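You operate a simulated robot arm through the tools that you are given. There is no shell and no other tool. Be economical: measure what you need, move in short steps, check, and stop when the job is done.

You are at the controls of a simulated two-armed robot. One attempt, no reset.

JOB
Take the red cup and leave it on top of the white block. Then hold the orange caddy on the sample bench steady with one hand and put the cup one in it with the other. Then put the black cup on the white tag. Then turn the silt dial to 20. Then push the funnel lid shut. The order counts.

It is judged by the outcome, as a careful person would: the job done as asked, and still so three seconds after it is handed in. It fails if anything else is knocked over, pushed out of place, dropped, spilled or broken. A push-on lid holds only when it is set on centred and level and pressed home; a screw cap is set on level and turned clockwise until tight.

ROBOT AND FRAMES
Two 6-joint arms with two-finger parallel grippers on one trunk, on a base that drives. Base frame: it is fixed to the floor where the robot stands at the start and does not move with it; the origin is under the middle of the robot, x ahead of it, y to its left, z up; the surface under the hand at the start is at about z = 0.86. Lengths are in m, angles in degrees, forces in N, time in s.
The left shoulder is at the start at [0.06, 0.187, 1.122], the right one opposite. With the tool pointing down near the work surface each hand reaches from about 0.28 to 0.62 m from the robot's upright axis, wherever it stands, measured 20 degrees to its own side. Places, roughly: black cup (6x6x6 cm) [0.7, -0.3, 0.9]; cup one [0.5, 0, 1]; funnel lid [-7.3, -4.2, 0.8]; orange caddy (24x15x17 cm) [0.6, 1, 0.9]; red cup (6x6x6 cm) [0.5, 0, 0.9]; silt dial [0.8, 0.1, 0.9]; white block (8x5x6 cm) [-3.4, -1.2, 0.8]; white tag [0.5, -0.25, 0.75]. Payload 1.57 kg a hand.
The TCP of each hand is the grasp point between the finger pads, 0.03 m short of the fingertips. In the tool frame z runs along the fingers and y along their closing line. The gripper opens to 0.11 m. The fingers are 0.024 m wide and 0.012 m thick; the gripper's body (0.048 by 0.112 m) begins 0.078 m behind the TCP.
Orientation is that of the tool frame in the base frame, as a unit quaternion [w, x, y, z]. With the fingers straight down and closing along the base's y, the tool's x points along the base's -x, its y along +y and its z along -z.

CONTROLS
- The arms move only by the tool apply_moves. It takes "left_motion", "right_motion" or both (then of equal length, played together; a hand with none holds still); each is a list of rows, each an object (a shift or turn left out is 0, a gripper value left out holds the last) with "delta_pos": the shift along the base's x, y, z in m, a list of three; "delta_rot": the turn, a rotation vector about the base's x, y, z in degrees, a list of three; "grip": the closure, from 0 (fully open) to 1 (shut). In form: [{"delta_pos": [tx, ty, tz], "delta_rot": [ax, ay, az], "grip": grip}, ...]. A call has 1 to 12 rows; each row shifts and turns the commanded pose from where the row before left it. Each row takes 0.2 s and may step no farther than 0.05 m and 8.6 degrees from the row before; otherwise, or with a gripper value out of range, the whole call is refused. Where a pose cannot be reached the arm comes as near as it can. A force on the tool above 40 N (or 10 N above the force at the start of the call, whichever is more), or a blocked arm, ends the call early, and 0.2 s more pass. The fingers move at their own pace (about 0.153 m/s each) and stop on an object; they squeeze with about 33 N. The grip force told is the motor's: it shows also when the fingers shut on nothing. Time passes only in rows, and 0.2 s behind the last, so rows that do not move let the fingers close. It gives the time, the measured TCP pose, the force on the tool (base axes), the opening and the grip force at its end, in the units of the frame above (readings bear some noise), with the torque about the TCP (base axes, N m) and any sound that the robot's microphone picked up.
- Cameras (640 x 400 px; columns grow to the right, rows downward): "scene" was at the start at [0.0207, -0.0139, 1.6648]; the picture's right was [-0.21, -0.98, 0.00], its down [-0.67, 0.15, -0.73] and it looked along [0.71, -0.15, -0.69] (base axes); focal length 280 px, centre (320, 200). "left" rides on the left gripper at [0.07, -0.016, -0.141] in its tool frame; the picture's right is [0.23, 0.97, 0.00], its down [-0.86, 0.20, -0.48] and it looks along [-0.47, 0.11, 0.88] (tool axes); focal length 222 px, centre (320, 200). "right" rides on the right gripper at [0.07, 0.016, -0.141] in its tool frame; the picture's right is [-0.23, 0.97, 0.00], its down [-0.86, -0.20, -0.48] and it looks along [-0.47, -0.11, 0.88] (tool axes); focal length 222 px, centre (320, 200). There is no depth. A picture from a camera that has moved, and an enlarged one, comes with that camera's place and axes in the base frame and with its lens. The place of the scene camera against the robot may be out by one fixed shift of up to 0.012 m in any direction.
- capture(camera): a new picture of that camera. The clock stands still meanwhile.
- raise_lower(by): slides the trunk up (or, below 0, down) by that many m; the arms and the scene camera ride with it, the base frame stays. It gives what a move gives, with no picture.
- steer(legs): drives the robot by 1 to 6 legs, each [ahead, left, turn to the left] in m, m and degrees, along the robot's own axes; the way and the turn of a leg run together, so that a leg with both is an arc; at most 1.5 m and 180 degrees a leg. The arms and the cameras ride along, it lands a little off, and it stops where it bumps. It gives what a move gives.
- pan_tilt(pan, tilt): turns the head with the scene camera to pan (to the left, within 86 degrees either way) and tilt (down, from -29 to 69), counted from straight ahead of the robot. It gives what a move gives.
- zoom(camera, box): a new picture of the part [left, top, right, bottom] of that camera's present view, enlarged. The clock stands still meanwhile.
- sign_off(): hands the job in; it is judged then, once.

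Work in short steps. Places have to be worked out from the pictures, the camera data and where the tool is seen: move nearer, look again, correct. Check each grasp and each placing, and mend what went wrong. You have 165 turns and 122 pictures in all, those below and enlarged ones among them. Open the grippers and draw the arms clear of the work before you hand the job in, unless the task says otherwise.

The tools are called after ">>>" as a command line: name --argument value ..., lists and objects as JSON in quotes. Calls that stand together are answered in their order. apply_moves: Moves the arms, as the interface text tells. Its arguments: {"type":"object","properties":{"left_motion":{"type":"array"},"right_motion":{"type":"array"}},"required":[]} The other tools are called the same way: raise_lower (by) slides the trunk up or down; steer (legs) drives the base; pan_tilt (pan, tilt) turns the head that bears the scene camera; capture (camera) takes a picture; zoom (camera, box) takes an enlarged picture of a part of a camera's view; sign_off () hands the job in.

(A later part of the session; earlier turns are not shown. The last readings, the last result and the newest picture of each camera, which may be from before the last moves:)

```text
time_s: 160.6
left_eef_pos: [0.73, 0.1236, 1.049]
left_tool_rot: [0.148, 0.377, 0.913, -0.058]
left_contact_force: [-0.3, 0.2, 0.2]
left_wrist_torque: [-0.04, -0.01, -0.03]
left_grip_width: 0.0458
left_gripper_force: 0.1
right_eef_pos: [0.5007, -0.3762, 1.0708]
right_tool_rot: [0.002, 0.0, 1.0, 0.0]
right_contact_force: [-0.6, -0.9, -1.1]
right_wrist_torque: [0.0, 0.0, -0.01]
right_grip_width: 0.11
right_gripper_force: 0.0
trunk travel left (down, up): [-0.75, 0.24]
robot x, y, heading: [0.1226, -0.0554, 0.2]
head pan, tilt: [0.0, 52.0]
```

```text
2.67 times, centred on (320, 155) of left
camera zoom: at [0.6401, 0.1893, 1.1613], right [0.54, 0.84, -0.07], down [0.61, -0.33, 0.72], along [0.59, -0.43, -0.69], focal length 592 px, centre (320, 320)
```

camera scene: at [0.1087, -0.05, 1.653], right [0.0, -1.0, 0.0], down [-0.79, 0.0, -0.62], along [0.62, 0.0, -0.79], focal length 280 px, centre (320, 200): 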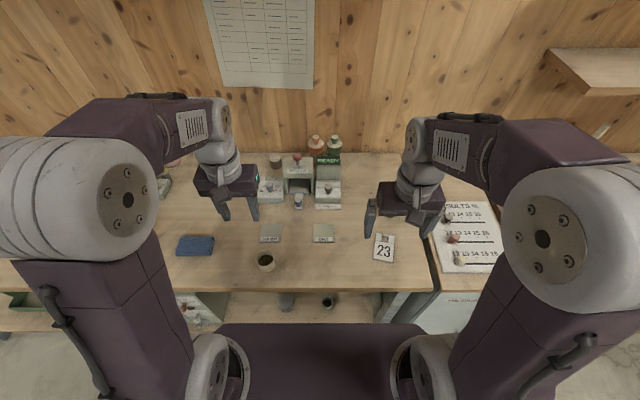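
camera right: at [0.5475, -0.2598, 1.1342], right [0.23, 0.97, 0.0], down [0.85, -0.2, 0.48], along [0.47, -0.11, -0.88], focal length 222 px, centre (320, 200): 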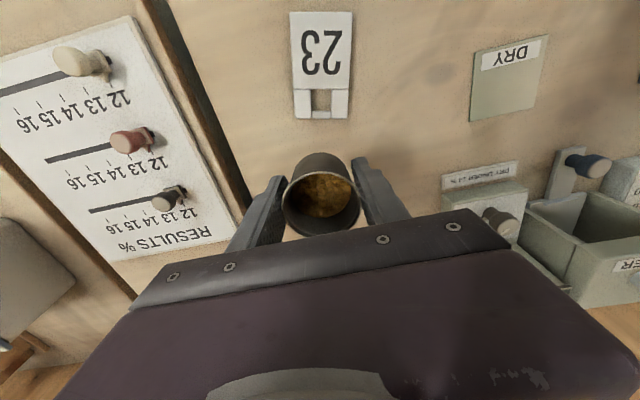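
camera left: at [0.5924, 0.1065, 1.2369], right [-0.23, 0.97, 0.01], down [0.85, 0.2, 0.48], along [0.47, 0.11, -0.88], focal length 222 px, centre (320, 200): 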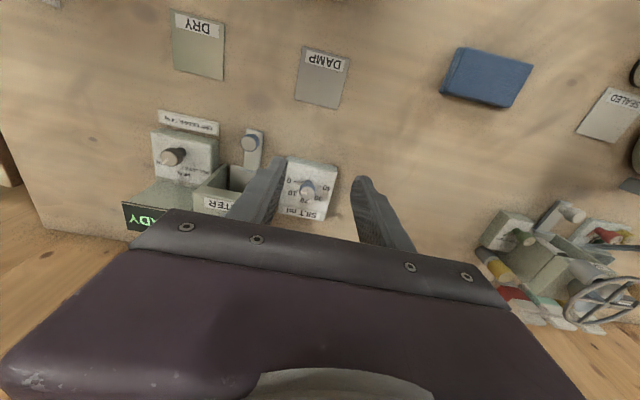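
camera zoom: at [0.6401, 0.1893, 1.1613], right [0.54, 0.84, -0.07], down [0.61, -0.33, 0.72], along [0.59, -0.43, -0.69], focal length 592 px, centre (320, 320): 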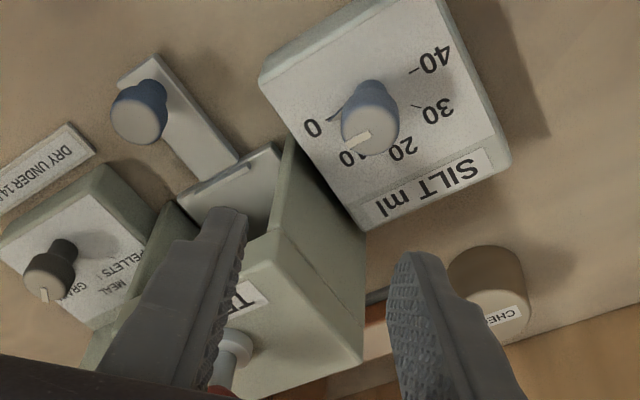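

Knob confirmed at about (0.748, 0.126). I shift over it and descend until the tips are just above, then check.

>>> apply_moves --left_motion '[{"delta_pos": [0.009, 0.001, -0.02]}, {"delta_pos": [0.009, 0.001, -0.03]}, {"delta_pos": [0, 0, -0.025]}, {}]'

>>> zoom --camera "left" --box '[210, 80, 430, 230]'

>>> zoom --camera "scene" --box '[230, 140, 340, 220]'

```text
time_s: 161.6
left_eef_pos: [0.7477, 0.1252, 0.9715]
left_tool_rot: [0.147, 0.377, 0.913, -0.057]
left_contact_force: [0.0, 0.8, 0.0]
left_wrist_torque: [0.0, 0.01, -0.04]
left_grip_width: 0.0461
left_gripper_force: 0.0
right_eef_pos: [0.4999, -0.3754, 1.071]
right_tool_rot: [0.0, 0.0, 1.0, 0.0]
right_contact_force: [-0.2, 0.3, -0.5]
right_wrist_torque: [0.0, -0.01, -0.02]
right_grip_width: 0.1098
right_gripper_force: 0.0
trunk travel left (down, up): [-0.75, 0.24]
robot x, y, heading: [0.1251, -0.0507, 0.0]
head pan, tilt: [0.0, 52.0]
```

```text
2.67 times, centred on (320, 155) of left
camera zoom: at [0.6587, 0.1908, 1.0856], right [0.53, 0.84, -0.06], down [0.61, -0.33, 0.72], along [0.59, -0.43, -0.69], focal length 592 px, centre (320, 320)
```

zoom: 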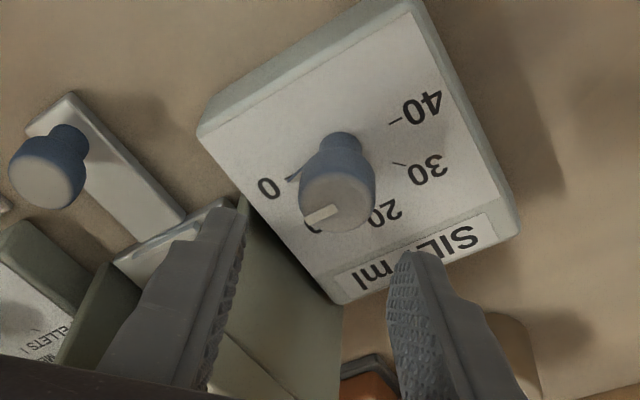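

```text
5.00 times, centred on (285, 180) of scene
camera zoom: at [0.1395, -0.0501, 1.653], right [0.0, -1.0, 0.0], down [-0.79, 0.0, -0.62], along [0.62, 0.0, -0.79], focal length 1400 px, centre (495, 300)
```

zoom: 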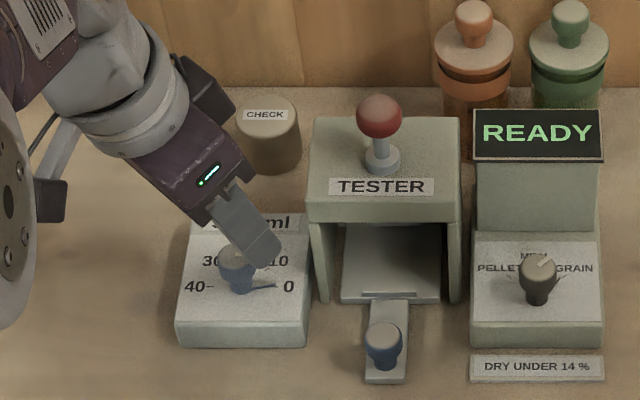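

Small correction (−2 mm x, +3 mm y), then I lower around the knob and close.

>>> apply_moves --left_motion '[{"delta_pos": [-0.001, 0.003, -0.015]}, {"delta_pos": [0, 0, -0.015]}, {"delta_pos": [0, 0, -0.005]}, {}, {"grip": 0.8}, {"grip": 1}, {}]'

>>> zoom --camera "left" --box '[210, 80, 430, 230]'

```text
time_s: 163.2
left_eef_pos: [0.7481, 0.1303, 0.9388]
left_tool_rot: [0.148, 0.376, 0.913, -0.058]
left_contact_force: [5.0, 4.0, 1.7]
left_wrist_torque: [-0.04, 0.05, 0.13]
left_grip_width: 0.0256
left_gripper_force: 36.6
right_eef_pos: [0.501, -0.3747, 1.0708]
right_tool_rot: [-0.001, -0.001, 1.0, 0.0]
right_contact_force: [0.0, -0.3, -0.5]
right_wrist_torque: [0.03, -0.01, 0.0]
right_grip_width: 0.1099
right_gripper_force: 0.0
trunk travel left (down, up): [-0.75, 0.24]
robot x, y, heading: [0.1277, -0.0553, 0.4]
head pan, tilt: [0.0, 52.0]
```

```text
2.67 times, centred on (320, 155) of left
camera zoom: at [0.658, 0.195, 1.0508], right [0.53, 0.84, -0.06], down [0.61, -0.33, 0.72], along [0.59, -0.43, -0.69], focal length 592 px, centre (320, 320)
```

zoom: 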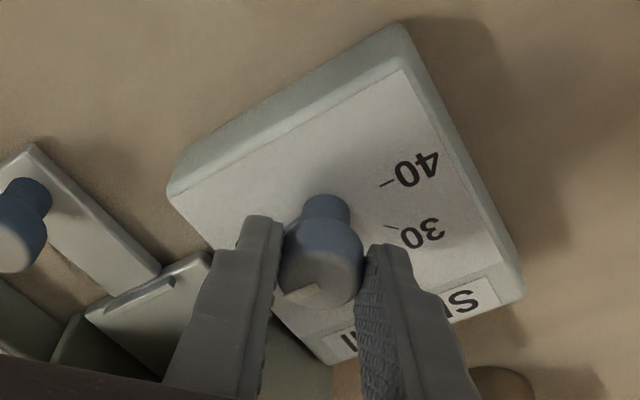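

Gripped (0.0256 m) with a slight side load; I shift 1 mm to relieve it and turn the first 45° counter-clockwise.

>>> apply_moves --left_motion '[{"delta_pos": [0.001, 0.001, 0]}, {"delta_rot": [0, 0, 7.5]}, {"delta_rot": [0, 0, 7.5]}, {"delta_rot": [0, 0, 7.5]}, {"delta_rot": [0, 0, 7.5]}, {"delta_rot": [0, 0, 7.5]}, {"delta_rot": [0, 0, 7.5]}, {}]'

>>> zoom --camera "left" --box '[210, 80, 430, 230]'

```text
time_s: 165.0
left_eef_pos: [0.7461, 0.1269, 0.9387]
left_tool_rot: [0.158, -0.001, 0.988, 0.004]
left_contact_force: [-9.9, -23.0, -6.1]
left_wrist_torque: [-1.04, 0.33, -0.1]
left_grip_width: 0.0253
left_gripper_force: 36.4
right_eef_pos: [0.4999, -0.3801, 1.0694]
right_tool_rot: [0.001, -0.001, 1.0, 0.001]
right_contact_force: [0.2, 0.2, 0.1]
right_wrist_torque: [0.03, -0.03, -0.02]
right_grip_width: 0.1102
right_gripper_force: 0.0
trunk travel left (down, up): [-0.75, 0.24]
robot x, y, heading: [0.1201, -0.0565, 0.1]
head pan, tilt: [0.0, 52.0]
```

```text
2.67 times, centred on (320, 155) of left
camera zoom: at [0.6368, 0.1073, 1.0513], right [-0.22, 0.97, -0.06], down [0.66, 0.2, 0.72], along [0.72, 0.12, -0.69], focal length 592 px, centre (320, 320)
```

zoom: 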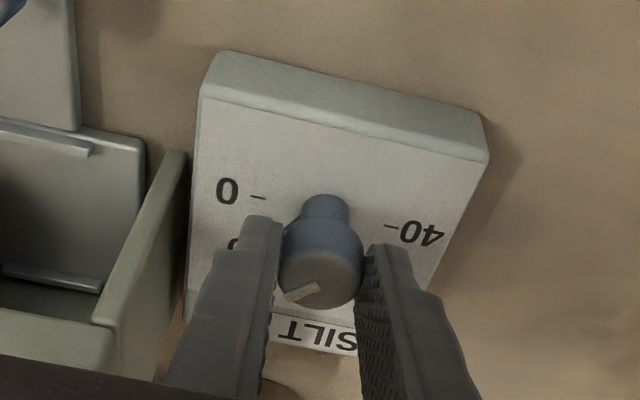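

The knob turned along with the hand. A side load shows the hand sits a few mm too far +y; I correct it and continue the next 45°.

>>> apply_moves --left_motion '[{"delta_pos": [-0.002, -0.0045, 0]}, {}]'

```text
time_s: 165.6
left_eef_pos: [0.747, 0.1257, 0.9385]
left_tool_rot: [0.158, -0.001, 0.987, 0.004]
left_contact_force: [-4.7, -8.3, -7.7]
left_wrist_torque: [-0.42, 0.41, -0.03]
left_grip_width: 0.0255
left_gripper_force: 37.0
right_eef_pos: [0.5023, -0.3768, 1.0703]
right_tool_rot: [0.0, -0.002, 1.0, 0.0]
right_contact_force: [-0.3, 0.9, -0.7]
right_wrist_torque: [0.01, -0.01, 0.02]
right_grip_width: 0.11
right_gripper_force: 0.1
trunk travel left (down, up): [-0.75, 0.24]
robot x, y, heading: [0.1275, -0.0516, 0.2]
head pan, tilt: [0.0, 52.0]
```

Load has dropped; a further 2 mm correction and the remaining 45° turn.

>>> apply_moves --left_motion '[{"delta_pos": [-0.001, -0.002, 0]}, {"delta_rot": [0, 0, 7.5]}, {"delta_rot": [0, 0, 7.5]}, {"delta_rot": [0, 0, 7.5]}, {"delta_rot": [0, 0, 7.5]}, {"delta_rot": [0, 0, 7.5]}, {"delta_rot": [0, 0, 7.5]}, {}]'

>>> zoom --camera "left" --box '[210, 80, 430, 230]'

```text
time_s: 167.4
left_eef_pos: [0.7481, 0.1212, 0.9398]
left_tool_rot: [0.145, -0.379, 0.912, 0.063]
left_contact_force: [13.6, -8.6, 2.2]
left_wrist_torque: [-0.73, -0.2, -0.07]
left_grip_width: 0.0253
left_gripper_force: 36.6
right_eef_pos: [0.5036, -0.3777, 1.0705]
right_tool_rot: [0.002, -0.001, 1.0, 0.001]
right_contact_force: [0.3, 1.3, 0.3]
right_wrist_torque: [0.03, 0.01, 0.02]
right_grip_width: 0.1102
right_gripper_force: 0.1
trunk travel left (down, up): [-0.75, 0.24]
robot x, y, heading: [0.1251, -0.0527, 0.5]
head pan, tilt: [0.0, 52.0]
```

```text
2.67 times, centred on (320, 155) of left
camera zoom: at [0.6825, 0.0303, 1.0509], right [-0.84, 0.53, -0.07], down [0.33, 0.61, 0.72], along [0.43, 0.59, -0.69], focal length 592 px, centre (320, 320)
```

zoom: 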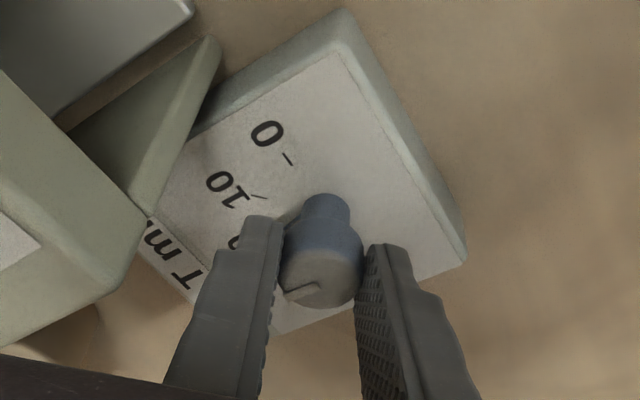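

The knob followed the full turn. I release it and raise the hand to read the dial.

>>> apply_moves --left_motion '[{"grip": 0.75}, {"grip": 0.58}, {}, {"delta_pos": [0, 0, 0.03]}, {"delta_pos": [0, 0, 0.04]}, {"delta_pos": [-0.02, 0.01, 0.03]}, {"delta_pos": [-0.04, 0.02, 0.0]}, {"delta_pos": [-0.04, 0.02, 0.0]}, {}]'

>>> zoom --camera "scene" --box '[230, 140, 340, 220]'

```text
time_s: 169.4
left_eef_pos: [0.6451, 0.1721, 1.0383]
left_tool_rot: [0.145, -0.378, 0.912, 0.064]
left_contact_force: [0.5, -0.4, -0.1]
left_wrist_torque: [0.03, 0.04, 0.0]
left_grip_width: 0.0463
left_gripper_force: 0.1
right_eef_pos: [0.5016, -0.3767, 1.07]
right_tool_rot: [0.001, -0.001, 1.0, 0.0]
right_contact_force: [-0.2, -0.2, -0.3]
right_wrist_torque: [0.0, -0.01, -0.02]
right_grip_width: 0.1101
right_gripper_force: 0.0
trunk travel left (down, up): [-0.75, 0.24]
robot x, y, heading: [0.1231, -0.0498, 0.1]
head pan, tilt: [0.0, 52.0]
```

```text
5.00 times, centred on (285, 180) of scene
camera zoom: at [0.1406, -0.0505, 1.653], right [0.0, -1.0, 0.0], down [-0.79, 0.0, -0.62], along [0.62, 0.0, -0.79], focal length 1400 px, centre (495, 300)
```

zoom: 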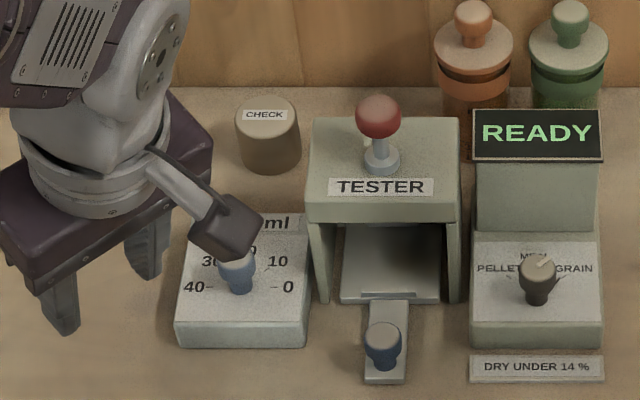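

The dial box hasn't moved. I clear the hand and zoom on the pointer.

>>> apply_moves --left_motion '[{"delta_pos": [-0.04, 0.02, 0.02], "delta_rot": [0, 0, -7.5]}, {"delta_pos": [-0.04, 0.02, 0.02], "delta_rot": [0, 0, -7.5]}, {"delta_pos": [-0.04, 0.02, 0.02], "delta_rot": [0, 0, -7.5]}, {"delta_pos": [-0.04, 0.02, 0.02], "delta_rot": [0, 0, -7.5]}, {"delta_pos": [-0.02, 0.02, 0.02], "delta_rot": [0, 0, -7.5]}, {"delta_rot": [0, 0, -7.5]}, {"delta_rot": [0, 6, 0]}, {"delta_rot": [0, 6, 0]}, {"delta_rot": [0, 6, 0]}]'

>>> zoom --camera "scene" --box '[258, 172, 298, 212]'

```text
time_s: 171.4
left_eef_pos: [0.4654, 0.2734, 1.1381]
left_tool_rot: [0.0, 0.0, 1.0, 0.003]
left_contact_force: [0.6, 0.3, 0.7]
left_wrist_torque: [-0.03, -0.01, -0.01]
left_grip_width: 0.0463
left_gripper_force: 0.0
right_eef_pos: [0.502, -0.3761, 1.0707]
right_tool_rot: [0.0, -0.001, 1.0, -0.001]
right_contact_force: [-0.5, 0.0, 0.0]
right_wrist_torque: [-0.01, 0.0, 0.02]
right_grip_width: 0.1102
right_gripper_force: 0.1
trunk travel left (down, up): [-0.75, 0.24]
robot x, y, heading: [0.1264, -0.0506, 0.1]
head pan, tilt: [0.0, 52.0]
```

```text
10.00 times, centred on (278, 192) of scene
camera zoom: at [0.141, -0.0497, 1.653], right [0.0, -1.0, 0.0], down [-0.79, 0.0, -0.61], along [0.61, 0.0, -0.79], focal length 2800 px, centre (740, 280)
```

zoom: 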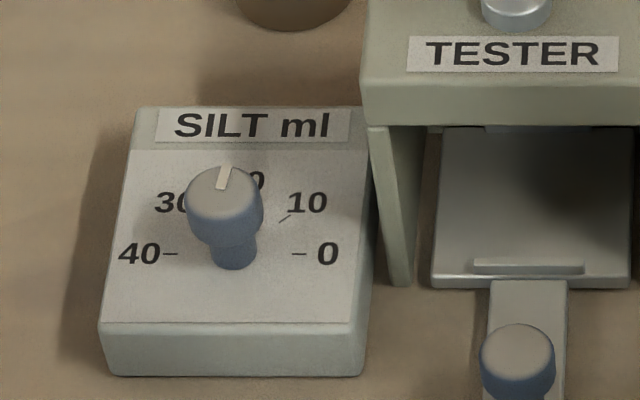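

The mark points near 20, perhaps slightly short. I bring the left hand camera over the dial for a more exact reading.

>>> apply_moves --left_motion '[{"delta_pos": [0.04, -0.028, -0.01]}, {"delta_pos": [0.04, -0.028, -0.01]}, {"delta_pos": [0.04, -0.028, -0.015]}, {"delta_pos": [0.04, -0.028, -0.015]}, {"delta_pos": [0.03, -0.02, -0.015]}, {}]'

>>> zoom --camera "left" --box '[280, 130, 350, 215]'

```text
refused: row 3 steps farther than a row can; nothing moved
```

```text
4.71 times, centred on (315, 172) of left
camera zoom: at [0.3962, 0.2553, 1.2794], right [-0.23, 0.97, 0.01], down [0.85, 0.2, 0.48], along [0.47, 0.12, -0.88], focal length 1045 px, centre (344, 329)
```

zoom: 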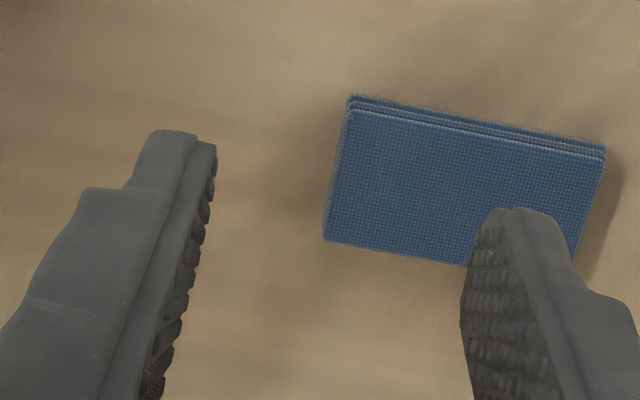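

A row was slightly too long; I repeat with shorter steps.

>>> apply_moves --left_motion '[{"delta_pos": [0.038, -0.027, -0.01]}, {"delta_pos": [0.038, -0.027, -0.01]}, {"delta_pos": [0.038, -0.027, -0.01]}, {"delta_pos": [0.038, -0.027, -0.01]}, {"delta_pos": [0.038, -0.022, -0.01]}, {"delta_pos": [0, -0.02, -0.02]}, {}]'

```text
time_s: 173.0
left_eef_pos: [0.6553, 0.1224, 1.0681]
left_tool_rot: [0.002, 0.0, 1.0, 0.003]
left_contact_force: [-0.1, 0.5, -0.1]
left_wrist_torque: [-0.01, 0.0, 0.02]
left_grip_width: 0.0465
left_gripper_force: 0.1
right_eef_pos: [0.5007, -0.3764, 1.0719]
right_tool_rot: [0.001, -0.001, 1.0, -0.001]
right_contact_force: [-0.3, 0.0, 0.6]
right_wrist_torque: [0.0, 0.02, 0.05]
right_grip_width: 0.1102
right_gripper_force: 0.0
trunk travel left (down, up): [-0.75, 0.24]
robot x, y, heading: [0.1281, -0.0532, -0.1]
head pan, tilt: [0.0, 52.0]
```

>>> zoom --camera "left" --box '[270, 140, 350, 230]'

```text
4.44 times, centred on (310, 185) of left
camera zoom: at [0.5854, 0.1053, 1.2098], right [-0.23, 0.97, 0.01], down [0.85, 0.2, 0.48], along [0.47, 0.11, -0.88], focal length 987 px, centre (364, 267)
```

zoom: 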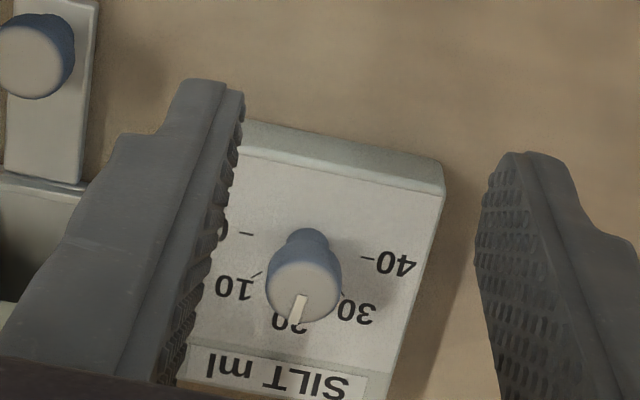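

The mark looks several degrees short of 20. I zoom tighter to measure it.

>>> zoom --camera "left" --box '[296, 178, 336, 220]'

>>> zoom --camera "scene" --box '[262, 180, 286, 204]'

```text
9.52 times, centred on (316, 199) of left
camera zoom: at [0.5854, 0.1053, 1.2098], right [-0.23, 0.97, 0.01], down [0.85, 0.2, 0.48], along [0.47, 0.11, -0.88], focal length 2116 px, centre (358, 210)
```

zoom: 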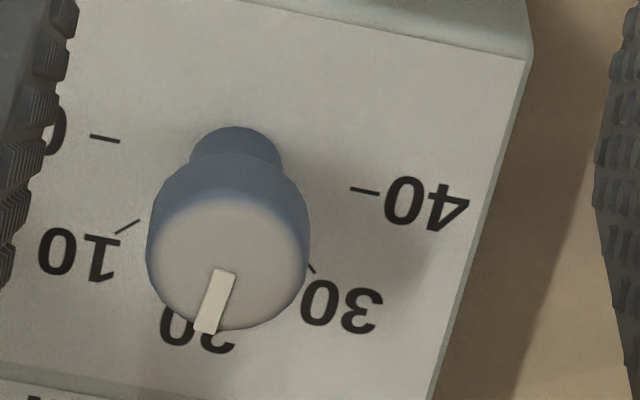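

```text
16.00 times, centred on (274, 192) of scene
camera zoom: at [0.1394, -0.0498, 1.653], right [0.0, -1.0, 0.0], down [-0.79, 0.0, -0.62], along [0.62, 0.0, -0.79], focal length 4479 px, centre (1056, 328)
```

zoom: 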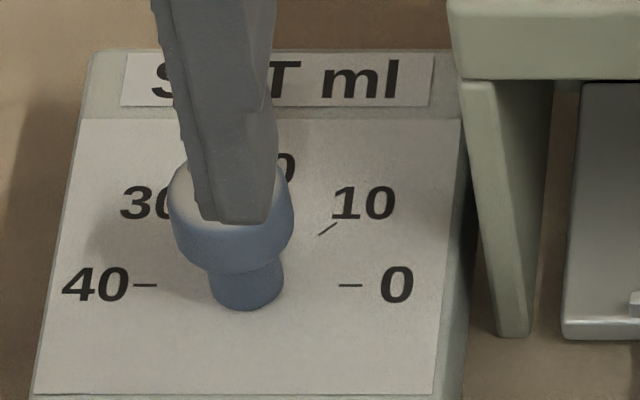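

The mark is about 4° short of 20 (≈19). I regrip the knob, centred at (0.749, 0.123), and give it a small further turn.

>>> apply_moves --left_motion '[{"delta_pos": [0.025, 0, -0.01], "delta_rot": [0, -6, 0]}, {"delta_pos": [0.025, 0, -0.01], "delta_rot": [0, -6, 0]}, {"delta_pos": [0.025, 0.001, -0.01], "delta_rot": [0, -6, 0]}, {"delta_pos": [0.019, 0, -0.02]}, {"delta_pos": [0, 0, -0.045]}, {}]'

>>> zoom --camera "left" --box '[210, 80, 430, 230]'

```text
time_s: 174.4
left_eef_pos: [0.7462, 0.1228, 0.9724]
left_tool_rot: [0.159, -0.001, 0.987, 0.004]
left_contact_force: [-0.5, -0.5, 0.0]
left_wrist_torque: [0.0, 0.02, 0.0]
left_grip_width: 0.0461
left_gripper_force: 0.0
right_eef_pos: [0.5005, -0.3759, 1.0718]
right_tool_rot: [0.0, -0.001, 1.0, 0.0]
right_contact_force: [-0.1, -0.1, -0.4]
right_wrist_torque: [0.0, -0.02, -0.02]
right_grip_width: 0.1098
right_gripper_force: 0.1
trunk travel left (down, up): [-0.75, 0.24]
robot x, y, heading: [0.1269, -0.0556, 0.4]
head pan, tilt: [0.0, 52.0]
```

```text
2.67 times, centred on (320, 155) of left
camera zoom: at [0.6375, 0.1061, 1.0855], right [-0.22, 0.97, -0.07], down [0.66, 0.2, 0.72], along [0.72, 0.12, -0.69], focal length 592 px, centre (320, 320)
```

zoom: 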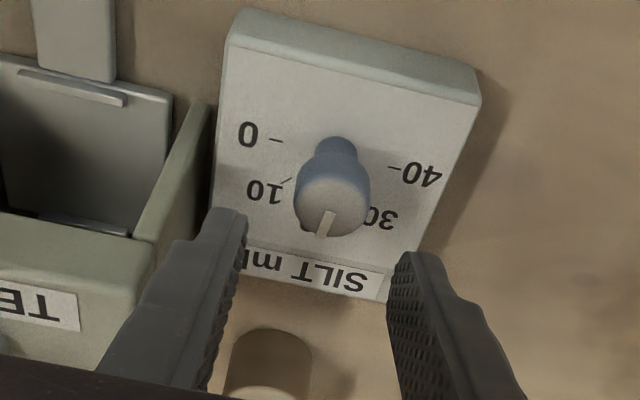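

Aligned. I lower, grip, and turn 5° counter-clockwise.

>>> apply_moves --left_motion '[{"delta_pos": [0.001, 0, -0.018]}, {"delta_pos": [0.001, 0, -0.016]}, {}, {"grip": 0.8}, {"grip": 1}, {}, {"delta_rot": [0, 0, 2.5]}, {"delta_rot": [0, 0, 2.5]}, {}]'

```text
time_s: 176.4
left_eef_pos: [0.7509, 0.1249, 0.9404]
left_tool_rot: [0.157, -0.045, 0.987, 0.01]
left_contact_force: [0.5, 8.3, 1.7]
left_wrist_torque: [0.03, -0.29, 0.02]
left_grip_width: 0.0255
left_gripper_force: 37.0
right_eef_pos: [0.5005, -0.3753, 1.0711]
right_tool_rot: [0.001, -0.002, 1.0, 0.0]
right_contact_force: [0.0, 0.3, -0.7]
right_wrist_torque: [-0.02, 0.0, 0.0]
right_grip_width: 0.11
right_gripper_force: 0.2
trunk travel left (down, up): [-0.75, 0.24]
robot x, y, heading: [0.1261, -0.054, 0.3]
head pan, tilt: [0.0, 52.0]
```

Turned; I release, raise and look from the same place as before.

>>> apply_moves --left_motion '[{"grip": 0.75}, {"grip": 0.58}, {}, {"delta_pos": [0, 0, 0.034]}, {"delta_pos": [-0.02, 0, 0.04]}, {"delta_pos": [-0.025, 0, 0.02], "delta_rot": [0, 0, -5]}, {"delta_pos": [-0.025, 0, 0.01], "delta_rot": [0, 6, 0]}, {"delta_pos": [-0.025, 0, 0.02], "delta_rot": [0, 6, 0]}, {"delta_pos": [0, 0, 0.005], "delta_rot": [0, 6, 0]}, {}]'

>>> zoom --camera "left" --box '[296, 178, 336, 220]'

```text
time_s: 178.6
left_eef_pos: [0.6554, 0.1239, 1.0704]
left_tool_rot: [-0.001, 0.001, 1.0, 0.003]
left_contact_force: [-0.1, 0.2, 0.2]
left_wrist_torque: [0.01, 0.0, 0.02]
left_grip_width: 0.0461
left_gripper_force: 0.0
right_eef_pos: [0.5008, -0.3764, 1.071]
right_tool_rot: [0.002, 0.0, 1.0, 0.0]
right_contact_force: [0.7, -0.2, -0.4]
right_wrist_torque: [0.04, 0.02, 0.02]
right_grip_width: 0.1101
right_gripper_force: 0.1
trunk travel left (down, up): [-0.75, 0.24]
robot x, y, heading: [0.126, -0.0492, 0.1]
head pan, tilt: [0.0, 52.0]
```

```text
9.52 times, centred on (316, 199) of left
camera zoom: at [0.5859, 0.1065, 1.2103], right [-0.23, 0.97, 0.01], down [0.85, 0.2, 0.48], along [0.47, 0.11, -0.88], focal length 2116 px, centre (358, 210)
```

zoom: 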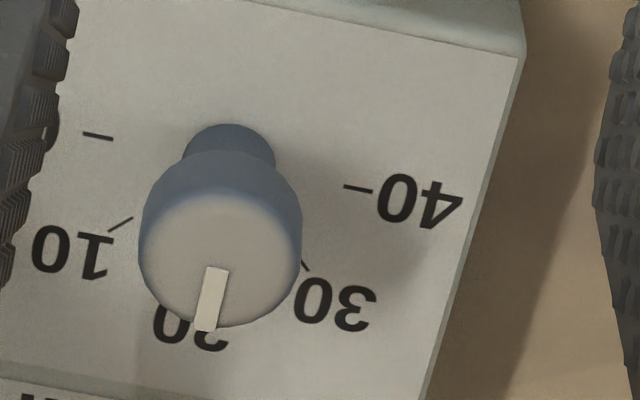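

The dial mark now points at 20 within about a degree. I withdraw the left hand, then drive toward the funnel lid.

>>> apply_moves --left_motion '[{"delta_pos": [-0.04, 0.02, 0.02]}, {"delta_pos": [-0.04, 0.02, 0.02]}, {"delta_pos": [-0.04, 0.02, 0.02]}, {"delta_pos": [-0.04, 0.02, 0.02]}, {"delta_pos": [-0.04, 0.02, 0]}]' --right_motion '[{"delta_pos": [-0.03, 0.02, 0.03]}, {"delta_pos": [-0.03, 0.02, 0.03]}, {"delta_pos": [-0.03, 0.03, 0.02]}, {"delta_pos": [-0.02, 0.03, 0.0]}, {}]'

>>> zoom --camera "scene" --box '[220, 130, 480, 300]'

```text
time_s: 179.8
left_eef_pos: [0.4541, 0.2255, 1.1488]
left_tool_rot: [0.003, 0.0, 1.0, 0.004]
left_contact_force: [0.0, 1.0, -0.6]
left_wrist_torque: [0.03, -0.03, 0.01]
left_grip_width: 0.0461
left_gripper_force: 0.0
right_eef_pos: [0.3888, -0.2768, 1.1505]
right_tool_rot: [0.001, 0.0, 1.0, 0.0]
right_contact_force: [-0.6, -0.4, 0.5]
right_wrist_torque: [0.02, 0.0, -0.03]
right_grip_width: 0.1099
right_gripper_force: 0.1
trunk travel left (down, up): [-0.75, 0.24]
robot x, y, heading: [0.1224, -0.0535, 0.1]
head pan, tilt: [0.0, 52.0]
```

```text
2.35 times, centred on (350, 215) of scene
camera zoom: at [0.1381, -0.0501, 1.653], right [0.0, -1.0, 0.0], down [-0.79, 0.0, -0.62], along [0.62, 0.0, -0.79], focal length 659 px, centre (249, 165)
```

zoom: 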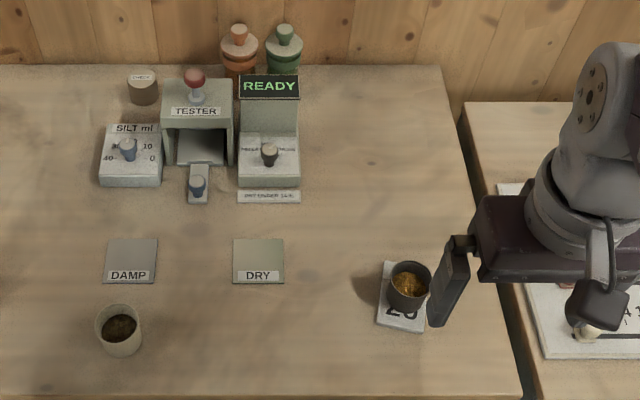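

All is in order on the sample bench. I back away and drive west along the corridor to x≈-3.2.

>>> steer --legs '[[-0.63, 0, 0], [0, 0, 180], [0, 0.25, 0], [1.35, 0, 0], [1.35, 0, 0]]'

>>> pan_tilt --pan 30 --tilt 15

>>> capture --camera "scene"

```text
time_s: 204.7
left_eef_pos: [-3.5425, -0.4747, 1.1492]
left_tool_rot: [0.004, 1.0, -0.018, -0.002]
left_contact_force: [-1.0, -0.2, -0.3]
left_wrist_torque: [-0.01, -0.03, -0.01]
left_grip_width: 0.0462
left_gripper_force: 0.0
right_eef_pos: [-3.4603, 0.0229, 1.1506]
right_tool_rot: [-0.001, 1.0, -0.017, -0.001]
right_contact_force: [0.2, -0.3, -0.8]
right_wrist_torque: [0.01, -0.01, -0.01]
right_grip_width: 0.1099
right_gripper_force: 0.1
trunk travel left (down, up): [-0.75, 0.24]
robot x, y, heading: [-3.2031, -0.2072, 178.2]
head pan, tilt: [0.0, 52.0]
```

```text
time_s: 205.7
left_eef_pos: [-3.5406, -0.4741, 1.1484]
left_tool_rot: [0.003, 1.0, -0.018, -0.002]
left_contact_force: [0.1, 0.4, 0.0]
left_wrist_torque: [-0.02, -0.02, -0.02]
left_grip_width: 0.0462
left_gripper_force: 0.0
right_eef_pos: [-3.4596, 0.024, 1.1494]
right_tool_rot: [0.0, 1.0, -0.017, -0.002]
right_contact_force: [-0.5, 0.2, 0.6]
right_wrist_torque: [0.03, -0.03, 0.03]
right_grip_width: 0.1101
right_gripper_force: 0.0
trunk travel left (down, up): [-0.75, 0.24]
robot x, y, heading: [-3.2011, -0.2059, 177.9]
head pan, tilt: [30.0, 15.0]
```

```text
21 pictures are left
camera scene: at [-3.2248, -0.2505, 1.7093], right [-0.47, 0.88, 0.0], down [0.23, 0.12, -0.97], along [-0.85, -0.45, -0.26], focal length 280 px, centre (320, 200)
```

scene: 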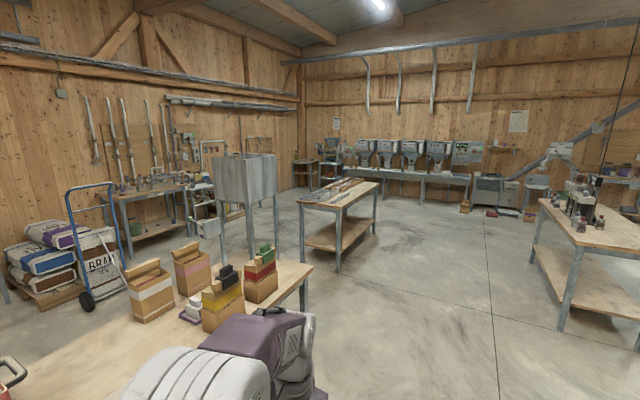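

The funnel lid's area lies behind a tall silver hopper. I drive on west to x≈-5.25 and look south-west from there.

>>> steer --legs '[[0, 0, 2], [1.4, 0, 0], [0.65, 0, 0], [0, 0, 60]]'

>>> pan_tilt --pan 0 --tilt 15

>>> capture --camera "scene"

```text
time_s: 219.0
left_eef_pos: [-5.1748, -0.6498, 1.1495]
left_tool_rot: [0.004, 0.863, 0.504, 0.001]
left_contact_force: [-0.1, 0.0, -0.3]
left_wrist_torque: [-0.02, 0.02, 0.0]
left_grip_width: 0.0462
left_gripper_force: 0.1
right_eef_pos: [-5.5787, -0.3471, 1.1506]
right_tool_rot: [0.001, 0.863, 0.505, -0.001]
right_contact_force: [0.2, -0.3, -0.3]
right_wrist_torque: [0.0, -0.01, -0.01]
right_grip_width: 0.1101
right_gripper_force: 0.1
trunk travel left (down, up): [-0.75, 0.24]
robot x, y, heading: [-5.2564, -0.2252, -119.3]
head pan, tilt: [30.0, 15.0]
```

```text
time_s: 219.9
left_eef_pos: [-5.1742, -0.6484, 1.1492]
left_tool_rot: [0.004, 0.864, 0.504, 0.001]
left_contact_force: [0.0, -0.4, -0.4]
left_wrist_torque: [0.03, 0.04, 0.01]
left_grip_width: 0.0461
left_gripper_force: 0.1
right_eef_pos: [-5.5785, -0.347, 1.1506]
right_tool_rot: [0.0, 0.863, 0.506, -0.001]
right_contact_force: [-0.6, -0.2, -0.4]
right_wrist_torque: [-0.01, -0.01, 0.0]
right_grip_width: 0.1098
right_gripper_force: 0.1
trunk travel left (down, up): [-0.75, 0.24]
robot x, y, heading: [-5.2563, -0.2236, -119.6]
head pan, tilt: [0.0, 15.0]
```

```text
20 pictures are left
camera scene: at [-5.2715, -0.2506, 1.7094], right [-0.87, 0.49, 0.0], down [0.13, 0.23, -0.97], along [-0.47, -0.84, -0.26], focal length 280 px, centre (320, 200)
```

scene: 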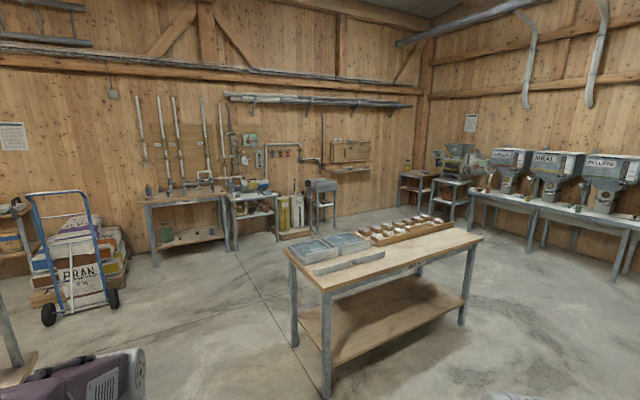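

The lid should be near pixel (309, 182), at a grey stand by the back wall. I zoom there.

>>> zoom --camera "scene" --box '[215, 130, 355, 245]'

```text
3.48 times, centred on (285, 188) of scene
camera zoom: at [-5.2715, -0.2506, 1.7094], right [-0.87, 0.49, 0.0], down [0.13, 0.23, -0.97], along [-0.47, -0.84, -0.26], focal length 974 px, centre (442, 244)
```

zoom: 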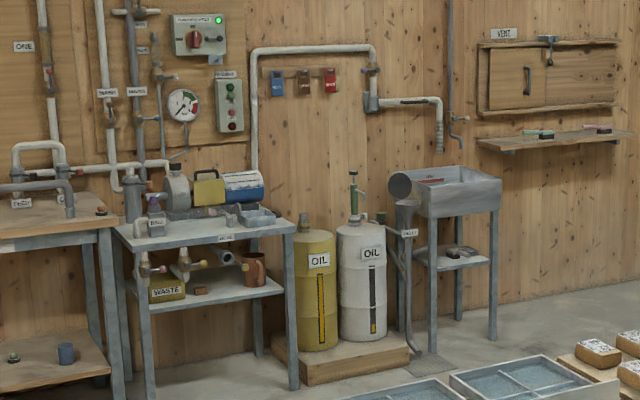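

The funnel with its round open lid stands left of the sink, near (-7.26, -4.19, 0.8). I drive down the aisle and west toward it.

>>> steer --legs '[[0, 0, 29.5], [0, -0.17, 0], [1.4, 0, 0], [1.3, 0, 0], [0, 0, -90], [1.2, 0, 0]]'

```text
time_s: 245.0
left_eef_pos: [-6.9303, -3.2044, 1.1489]
left_tool_rot: [0.003, 1.0, -0.002, -0.002]
left_contact_force: [-0.2, 0.3, -0.1]
left_wrist_torque: [0.01, 0.04, -0.01]
left_grip_width: 0.0464
left_gripper_force: 0.1
right_eef_pos: [-6.8639, -2.7043, 1.1517]
right_tool_rot: [0.0, 1.0, -0.002, -0.001]
right_contact_force: [0.9, -0.2, 0.7]
right_wrist_torque: [-0.01, -0.01, -0.01]
right_grip_width: 0.1098
right_gripper_force: 0.1
trunk travel left (down, up): [-0.75, 0.24]
robot x, y, heading: [-6.5954, -2.9291, 180.0]
head pan, tilt: [0.0, 15.0]
```

On course at (-6.595, -2.93). I go 0.55 m on, turn to face the wall, and look.

>>> steer --legs '[[0.55, 0, 0], [0, 0, 90]]'

>>> pan_tilt --pan 0 --tilt 35

>>> capture --camera "scene"

```text
time_s: 252.0
left_eef_pos: [-6.8749, -3.2608, 1.1491]
left_tool_rot: [0.004, 0.713, 0.701, 0.001]
left_contact_force: [0.2, -0.2, -0.7]
left_wrist_torque: [-0.02, -0.01, 0.02]
left_grip_width: 0.0463
left_gripper_force: 0.0
right_eef_pos: [-7.3732, -3.1904, 1.1499]
right_tool_rot: [0.001, 0.712, 0.702, 0.0]
right_contact_force: [0.1, 0.1, -1.0]
right_wrist_torque: [-0.02, -0.01, 0.0]
right_grip_width: 0.11
right_gripper_force: 0.0
trunk travel left (down, up): [-0.75, 0.24]
robot x, y, heading: [-7.1461, -2.9267, -91.0]
head pan, tilt: [0.0, 15.0]
```

```text
time_s: 252.8
left_eef_pos: [-6.8747, -3.2614, 1.1488]
left_tool_rot: [0.004, 0.713, 0.701, 0.001]
left_contact_force: [0.7, 0.4, 0.0]
left_wrist_torque: [-0.01, -0.02, 0.01]
left_grip_width: 0.046
left_gripper_force: 0.1
right_eef_pos: [-7.3739, -3.1881, 1.15]
right_tool_rot: [0.001, 0.712, 0.702, -0.001]
right_contact_force: [0.2, 1.0, -0.5]
right_wrist_torque: [0.0, -0.03, 0.01]
right_grip_width: 0.11
right_gripper_force: 0.1
trunk travel left (down, up): [-0.75, 0.24]
robot x, y, heading: [-7.1456, -2.9301, -91.0]
head pan, tilt: [0.0, 35.0]
```

```text
18 pictures are left
camera scene: at [-7.1475, -2.951, 1.6775], right [-1.0, 0.01, 0.0], down [0.01, 0.57, -0.82], along [-0.01, -0.82, -0.57], focal length 280 px, centre (320, 200)
```

scene: 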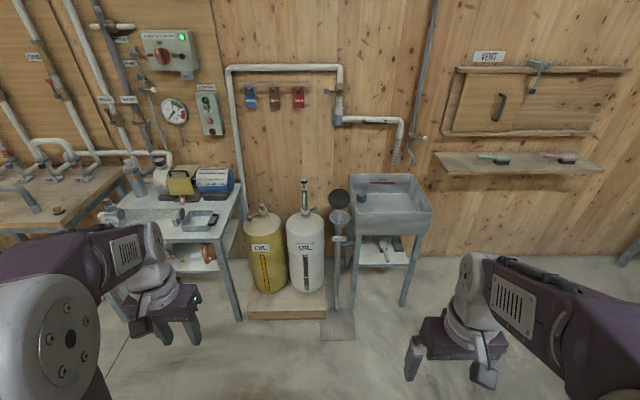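

The lid stands open behind the funnel mouth, around (-7.27, -4.15). I drive 0.70 m closer and look from near.

>>> steer --legs '[[0, 0, 1], [0.7, 0, 0]]'

>>> pan_tilt --pan -10 --tilt 52

>>> capture --camera "scene"

```text
time_s: 256.9
left_eef_pos: [-6.8609, -3.9487, 1.1497]
left_tool_rot: [0.004, 0.704, 0.71, 0.001]
left_contact_force: [-0.5, 0.4, -1.1]
left_wrist_torque: [0.01, 0.0, -0.01]
left_grip_width: 0.0463
left_gripper_force: 0.1
right_eef_pos: [-7.3605, -3.8886, 1.1515]
right_tool_rot: [0.0, 0.704, 0.711, -0.001]
right_contact_force: [-0.1, 0.5, -0.2]
right_wrist_torque: [0.01, 0.0, -0.03]
right_grip_width: 0.11
right_gripper_force: 0.2
trunk travel left (down, up): [-0.75, 0.24]
robot x, y, heading: [-7.1403, -3.6217, -89.6]
head pan, tilt: [0.0, 35.0]
```

```text
time_s: 257.7
left_eef_pos: [-6.8609, -3.9495, 1.1489]
left_tool_rot: [0.005, 0.704, 0.71, 0.002]
left_contact_force: [-0.5, -0.5, 0.7]
left_wrist_torque: [0.0, 0.0, 0.01]
left_grip_width: 0.046
left_gripper_force: 0.0
right_eef_pos: [-7.3614, -3.8895, 1.1501]
right_tool_rot: [0.001, 0.703, 0.711, -0.001]
right_contact_force: [0.1, -0.5, 0.2]
right_wrist_torque: [0.02, 0.05, 0.0]
right_grip_width: 0.1101
right_gripper_force: 0.1
trunk travel left (down, up): [-0.75, 0.24]
robot x, y, heading: [-7.143, -3.6197, -89.4]
head pan, tilt: [-10.0, 52.0]
```

```text
17 pictures are left
camera scene: at [-7.1549, -3.6319, 1.6531], right [-0.99, 0.16, 0.0], down [0.13, 0.78, -0.62], along [-0.1, -0.61, -0.79], focal length 280 px, centre (320, 200)
```

scene: 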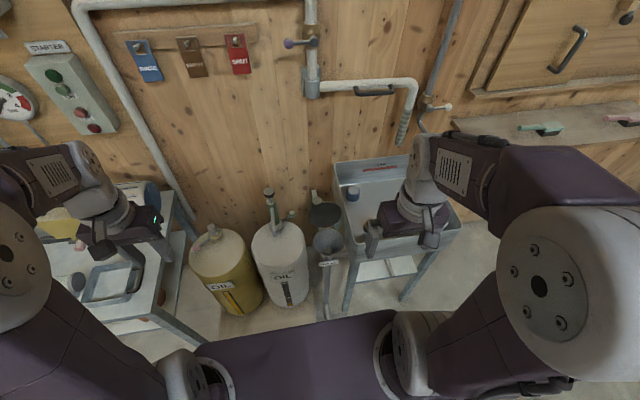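

>>> zoom --camera "scene" --box '[285, 175, 375, 285]'

>>> capture --camera "right"

```text
3.64 times, centred on (330, 230) of scene
camera zoom: at [-7.1549, -3.6319, 1.6531], right [-0.99, 0.16, 0.0], down [0.13, 0.78, -0.62], along [-0.1, -0.61, -0.79], focal length 1018 px, centre (284, 91)
```

zoom: 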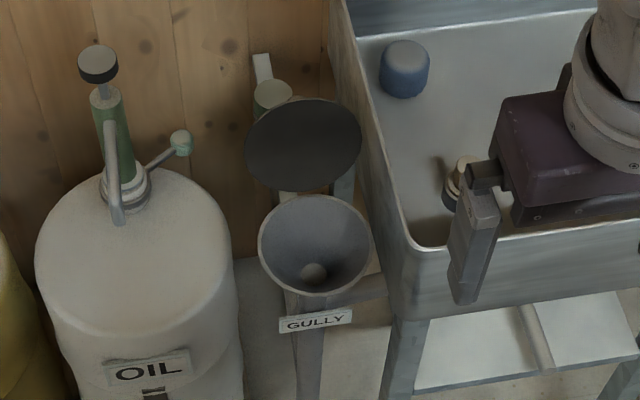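

```text
15 pictures are left
camera right: at [-7.3455, -3.8194, 1.2923], right [0.98, -0.22, 0.0], down [-0.19, -0.86, 0.48], along [-0.1, -0.47, -0.88], focal length 222 px, centre (320, 200)
```

right: 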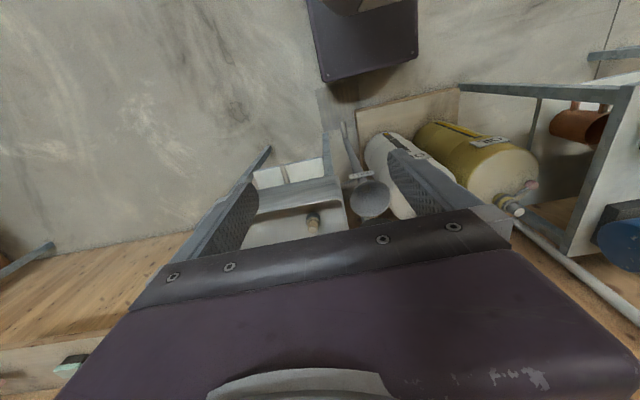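

Geometry: funnel mouth centre (-7.268, -4.137, 0.745), Ø≈0.11; the lid is hinged at the rear, leaning back ~25° past vertical, top edge near y≈-4.245, z≈0.855. I creep 8 cm closer so I can reach behind it.

>>> steer --legs '[[0.08, 0, 0]]'

>>> apply_moves --right_motion '[{"delta_pos": [0.015, -0.03, -0.01], "grip": 1}, {"delta_pos": [0.015, -0.035, -0.02], "delta_rot": [-5, 0, 0]}, {"delta_pos": [0.015, -0.04, -0.02], "delta_rot": [-5, 0, 0]}, {"delta_pos": [0.015, -0.04, -0.02], "delta_rot": [-5, 0, 0]}, {"delta_pos": [0.015, -0.04, -0.02]}, {"delta_pos": [0.01, -0.04, -0.02]}, {}]'

>>> capture --camera "right"

```text
time_s: 258.8
left_eef_pos: [-6.8574, -4.0189, 1.1516]
left_tool_rot: [0.007, 0.702, 0.713, -0.001]
left_contact_force: [-0.1, 0.7, 0.9]
left_wrist_torque: [0.0, 0.02, -0.02]
left_grip_width: 0.0461
left_gripper_force: 0.0
right_eef_pos: [-7.3576, -3.9622, 1.1531]
right_tool_rot: [0.003, 0.701, 0.713, -0.002]
right_contact_force: [-0.4, 0.5, -0.3]
right_wrist_torque: [0.0, -0.02, 0.02]
right_grip_width: 0.1099
right_gripper_force: 0.0
trunk travel left (down, up): [-0.75, 0.24]
robot x, y, heading: [-7.1353, -3.6991, -88.9]
head pan, tilt: [-10.0, 52.0]
```

```text
time_s: 260.4
left_eef_pos: [-6.8581, -4.0233, 1.1493]
left_tool_rot: [0.004, 0.702, 0.712, 0.002]
left_contact_force: [-0.2, 0.4, 0.9]
left_wrist_torque: [0.02, -0.07, 0.0]
left_grip_width: 0.0461
left_gripper_force: 0.1
right_eef_pos: [-7.2741, -4.1884, 1.0417]
right_tool_rot: [0.092, 0.697, 0.705, -0.094]
right_contact_force: [-0.2, 0.3, -0.6]
right_wrist_torque: [-0.03, -0.08, 0.0]
right_grip_width: 0.0
right_gripper_force: 21.3
trunk travel left (down, up): [-0.75, 0.24]
robot x, y, heading: [-7.1394, -3.6939, -89.2]
head pan, tilt: [-10.0, 52.0]
```

```text
14 pictures are left
camera right: at [-7.2592, -4.0849, 1.16], right [0.98, -0.21, 0.06], down [-0.19, -0.7, 0.69], along [-0.1, -0.68, -0.73], focal length 222 px, centre (320, 200)
```

right: 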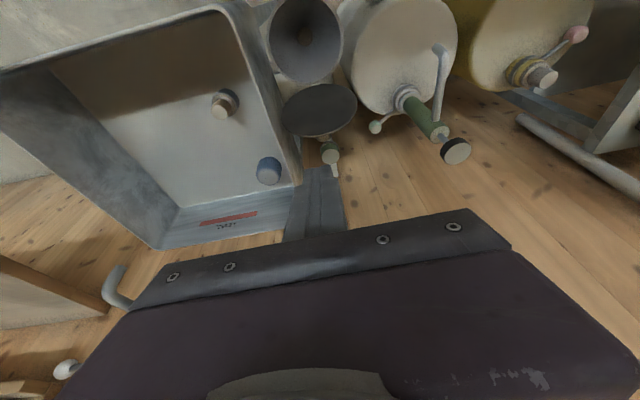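

The hand camera confirms the lid position. With fingers closed I pass over the lid's top and come down just behind it.

>>> apply_moves --right_motion '[{"delta_pos": [0.003, -0.03, -0.02]}, {"delta_pos": [0.003, -0.035, -0.02]}, {"delta_pos": [0, -0.03, -0.03]}, {"delta_pos": [0, 0, -0.04]}, {"delta_pos": [0, 0, -0.035]}, {"delta_pos": [0, 0, -0.035]}, {}]'

>>> zoom --camera "scene" --box '[270, 150, 390, 290]'

```text
time_s: 262.0
left_eef_pos: [-6.8564, -4.0236, 1.1488]
left_tool_rot: [0.003, 0.703, 0.711, 0.001]
left_contact_force: [0.0, 0.8, -1.0]
left_wrist_torque: [-0.04, 0.02, -0.01]
left_grip_width: 0.0464
left_gripper_force: 0.1
right_eef_pos: [-7.2696, -4.2878, 0.8608]
right_tool_rot: [0.092, 0.697, 0.705, -0.094]
right_contact_force: [0.1, -0.5, 0.6]
right_wrist_torque: [0.05, 0.0, -0.02]
right_grip_width: 0.0
right_gripper_force: 21.0
trunk travel left (down, up): [-0.75, 0.24]
robot x, y, heading: [-7.1359, -3.6948, -89.3]
head pan, tilt: [-10.0, 52.0]
```

```text
2.86 times, centred on (330, 220) of scene
camera zoom: at [-7.1514, -3.7046, 1.6532], right [-0.99, 0.16, 0.0], down [0.13, 0.78, -0.62], along [-0.1, -0.61, -0.79], focal length 800 px, centre (291, 143)
```

zoom: 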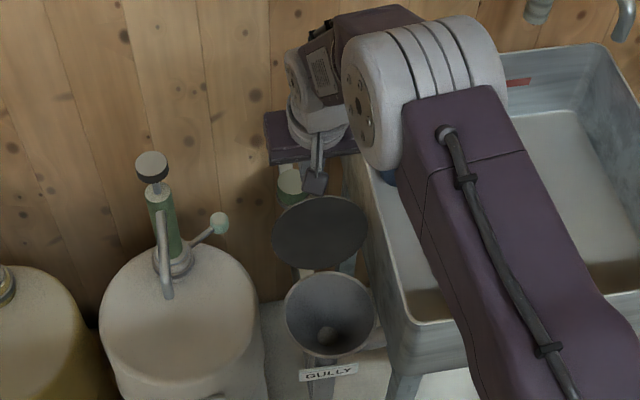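

Behind the lid with no contact. I lower 1 cm and pull toward the robot in small steps, raising the lid past vertical.

>>> apply_moves --right_motion '[{"delta_pos": [0, 0, -0.012]}, {"delta_pos": [0, 0.015, 0]}, {"delta_pos": [0, 0.015, 0]}, {"delta_pos": [0, 0.015, 0]}, {"delta_pos": [0, 0.015, 0]}, {"delta_pos": [0, 0.015, 0]}, {"delta_pos": [0, 0.015, 0]}]'

>>> zoom --camera "scene" --box '[270, 150, 390, 290]'

```text
time_s: 263.6
left_eef_pos: [-6.8572, -4.0229, 1.1492]
left_tool_rot: [0.004, 0.703, 0.712, 0.001]
left_contact_force: [-0.2, -1.7, -0.4]
left_wrist_torque: [0.11, -0.13, 0.01]
left_grip_width: 0.0463
left_gripper_force: 0.0
right_eef_pos: [-7.2695, -4.1942, 0.8481]
right_tool_rot: [0.092, 0.696, 0.706, -0.093]
right_contact_force: [-1.1, 0.6, -0.8]
right_wrist_torque: [-0.04, -0.11, 0.04]
right_grip_width: 0.0002
right_gripper_force: 21.3
trunk travel left (down, up): [-0.75, 0.24]
robot x, y, heading: [-7.1408, -3.6965, -89.2]
head pan, tilt: [-10.0, 52.0]
```

```text
2.86 times, centred on (330, 220) of scene
camera zoom: at [-7.1516, -3.7044, 1.6531], right [-0.99, 0.16, 0.0], down [0.13, 0.78, -0.62], along [-0.1, -0.61, -0.79], focal length 800 px, centre (291, 143)
```

zoom: 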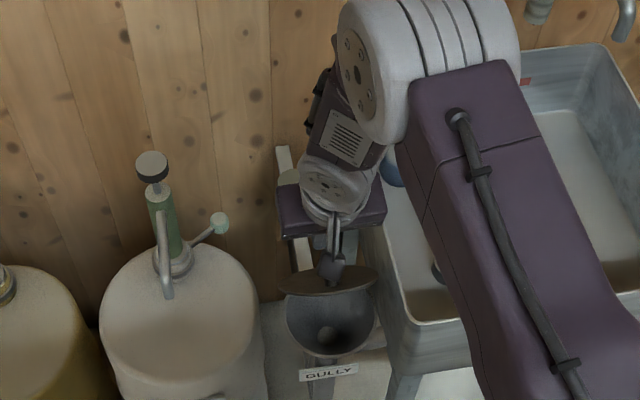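

The lid has come up past vertical. I continue forward and downward to swing it onto the funnel.

>>> apply_moves --right_motion '[{"delta_pos": [0, 0.015, -0.004]}, {"delta_pos": [0, 0.015, -0.006]}, {"delta_pos": [0, 0.015, -0.008]}, {"delta_pos": [0, 0.012, -0.01]}, {}]'

>>> zoom --camera "scene" --box '[270, 150, 390, 290]'

```text
time_s: 264.8
left_eef_pos: [-6.8576, -4.0228, 1.1489]
left_tool_rot: [0.003, 0.702, 0.712, 0.0]
left_contact_force: [0.9, 0.7, 0.0]
left_wrist_torque: [-0.08, 0.09, -0.01]
left_grip_width: 0.0463
left_gripper_force: 0.1
right_eef_pos: [-7.273, -4.1633, 0.8295]
right_tool_rot: [0.091, 0.696, 0.706, -0.093]
right_contact_force: [0.5, -0.3, -0.4]
right_wrist_torque: [0.07, 0.1, 0.03]
right_grip_width: 0.0
right_gripper_force: 21.3
right hand out of reach, approached as far as the arm can: row 1, 2, 3
trunk travel left (down, up): [-0.75, 0.24]
robot x, y, heading: [-7.1386, -3.6974, -88.9]
head pan, tilt: [-10.0, 52.0]
```

```text
2.86 times, centred on (330, 220) of scene
camera zoom: at [-7.1512, -3.7044, 1.6532], right [-0.99, 0.16, 0.0], down [0.13, 0.78, -0.62], along [-0.1, -0.61, -0.79], focal length 800 px, centre (291, 143)
```

zoom: 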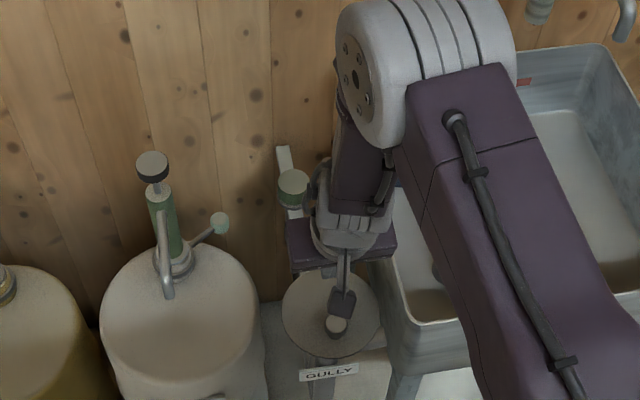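

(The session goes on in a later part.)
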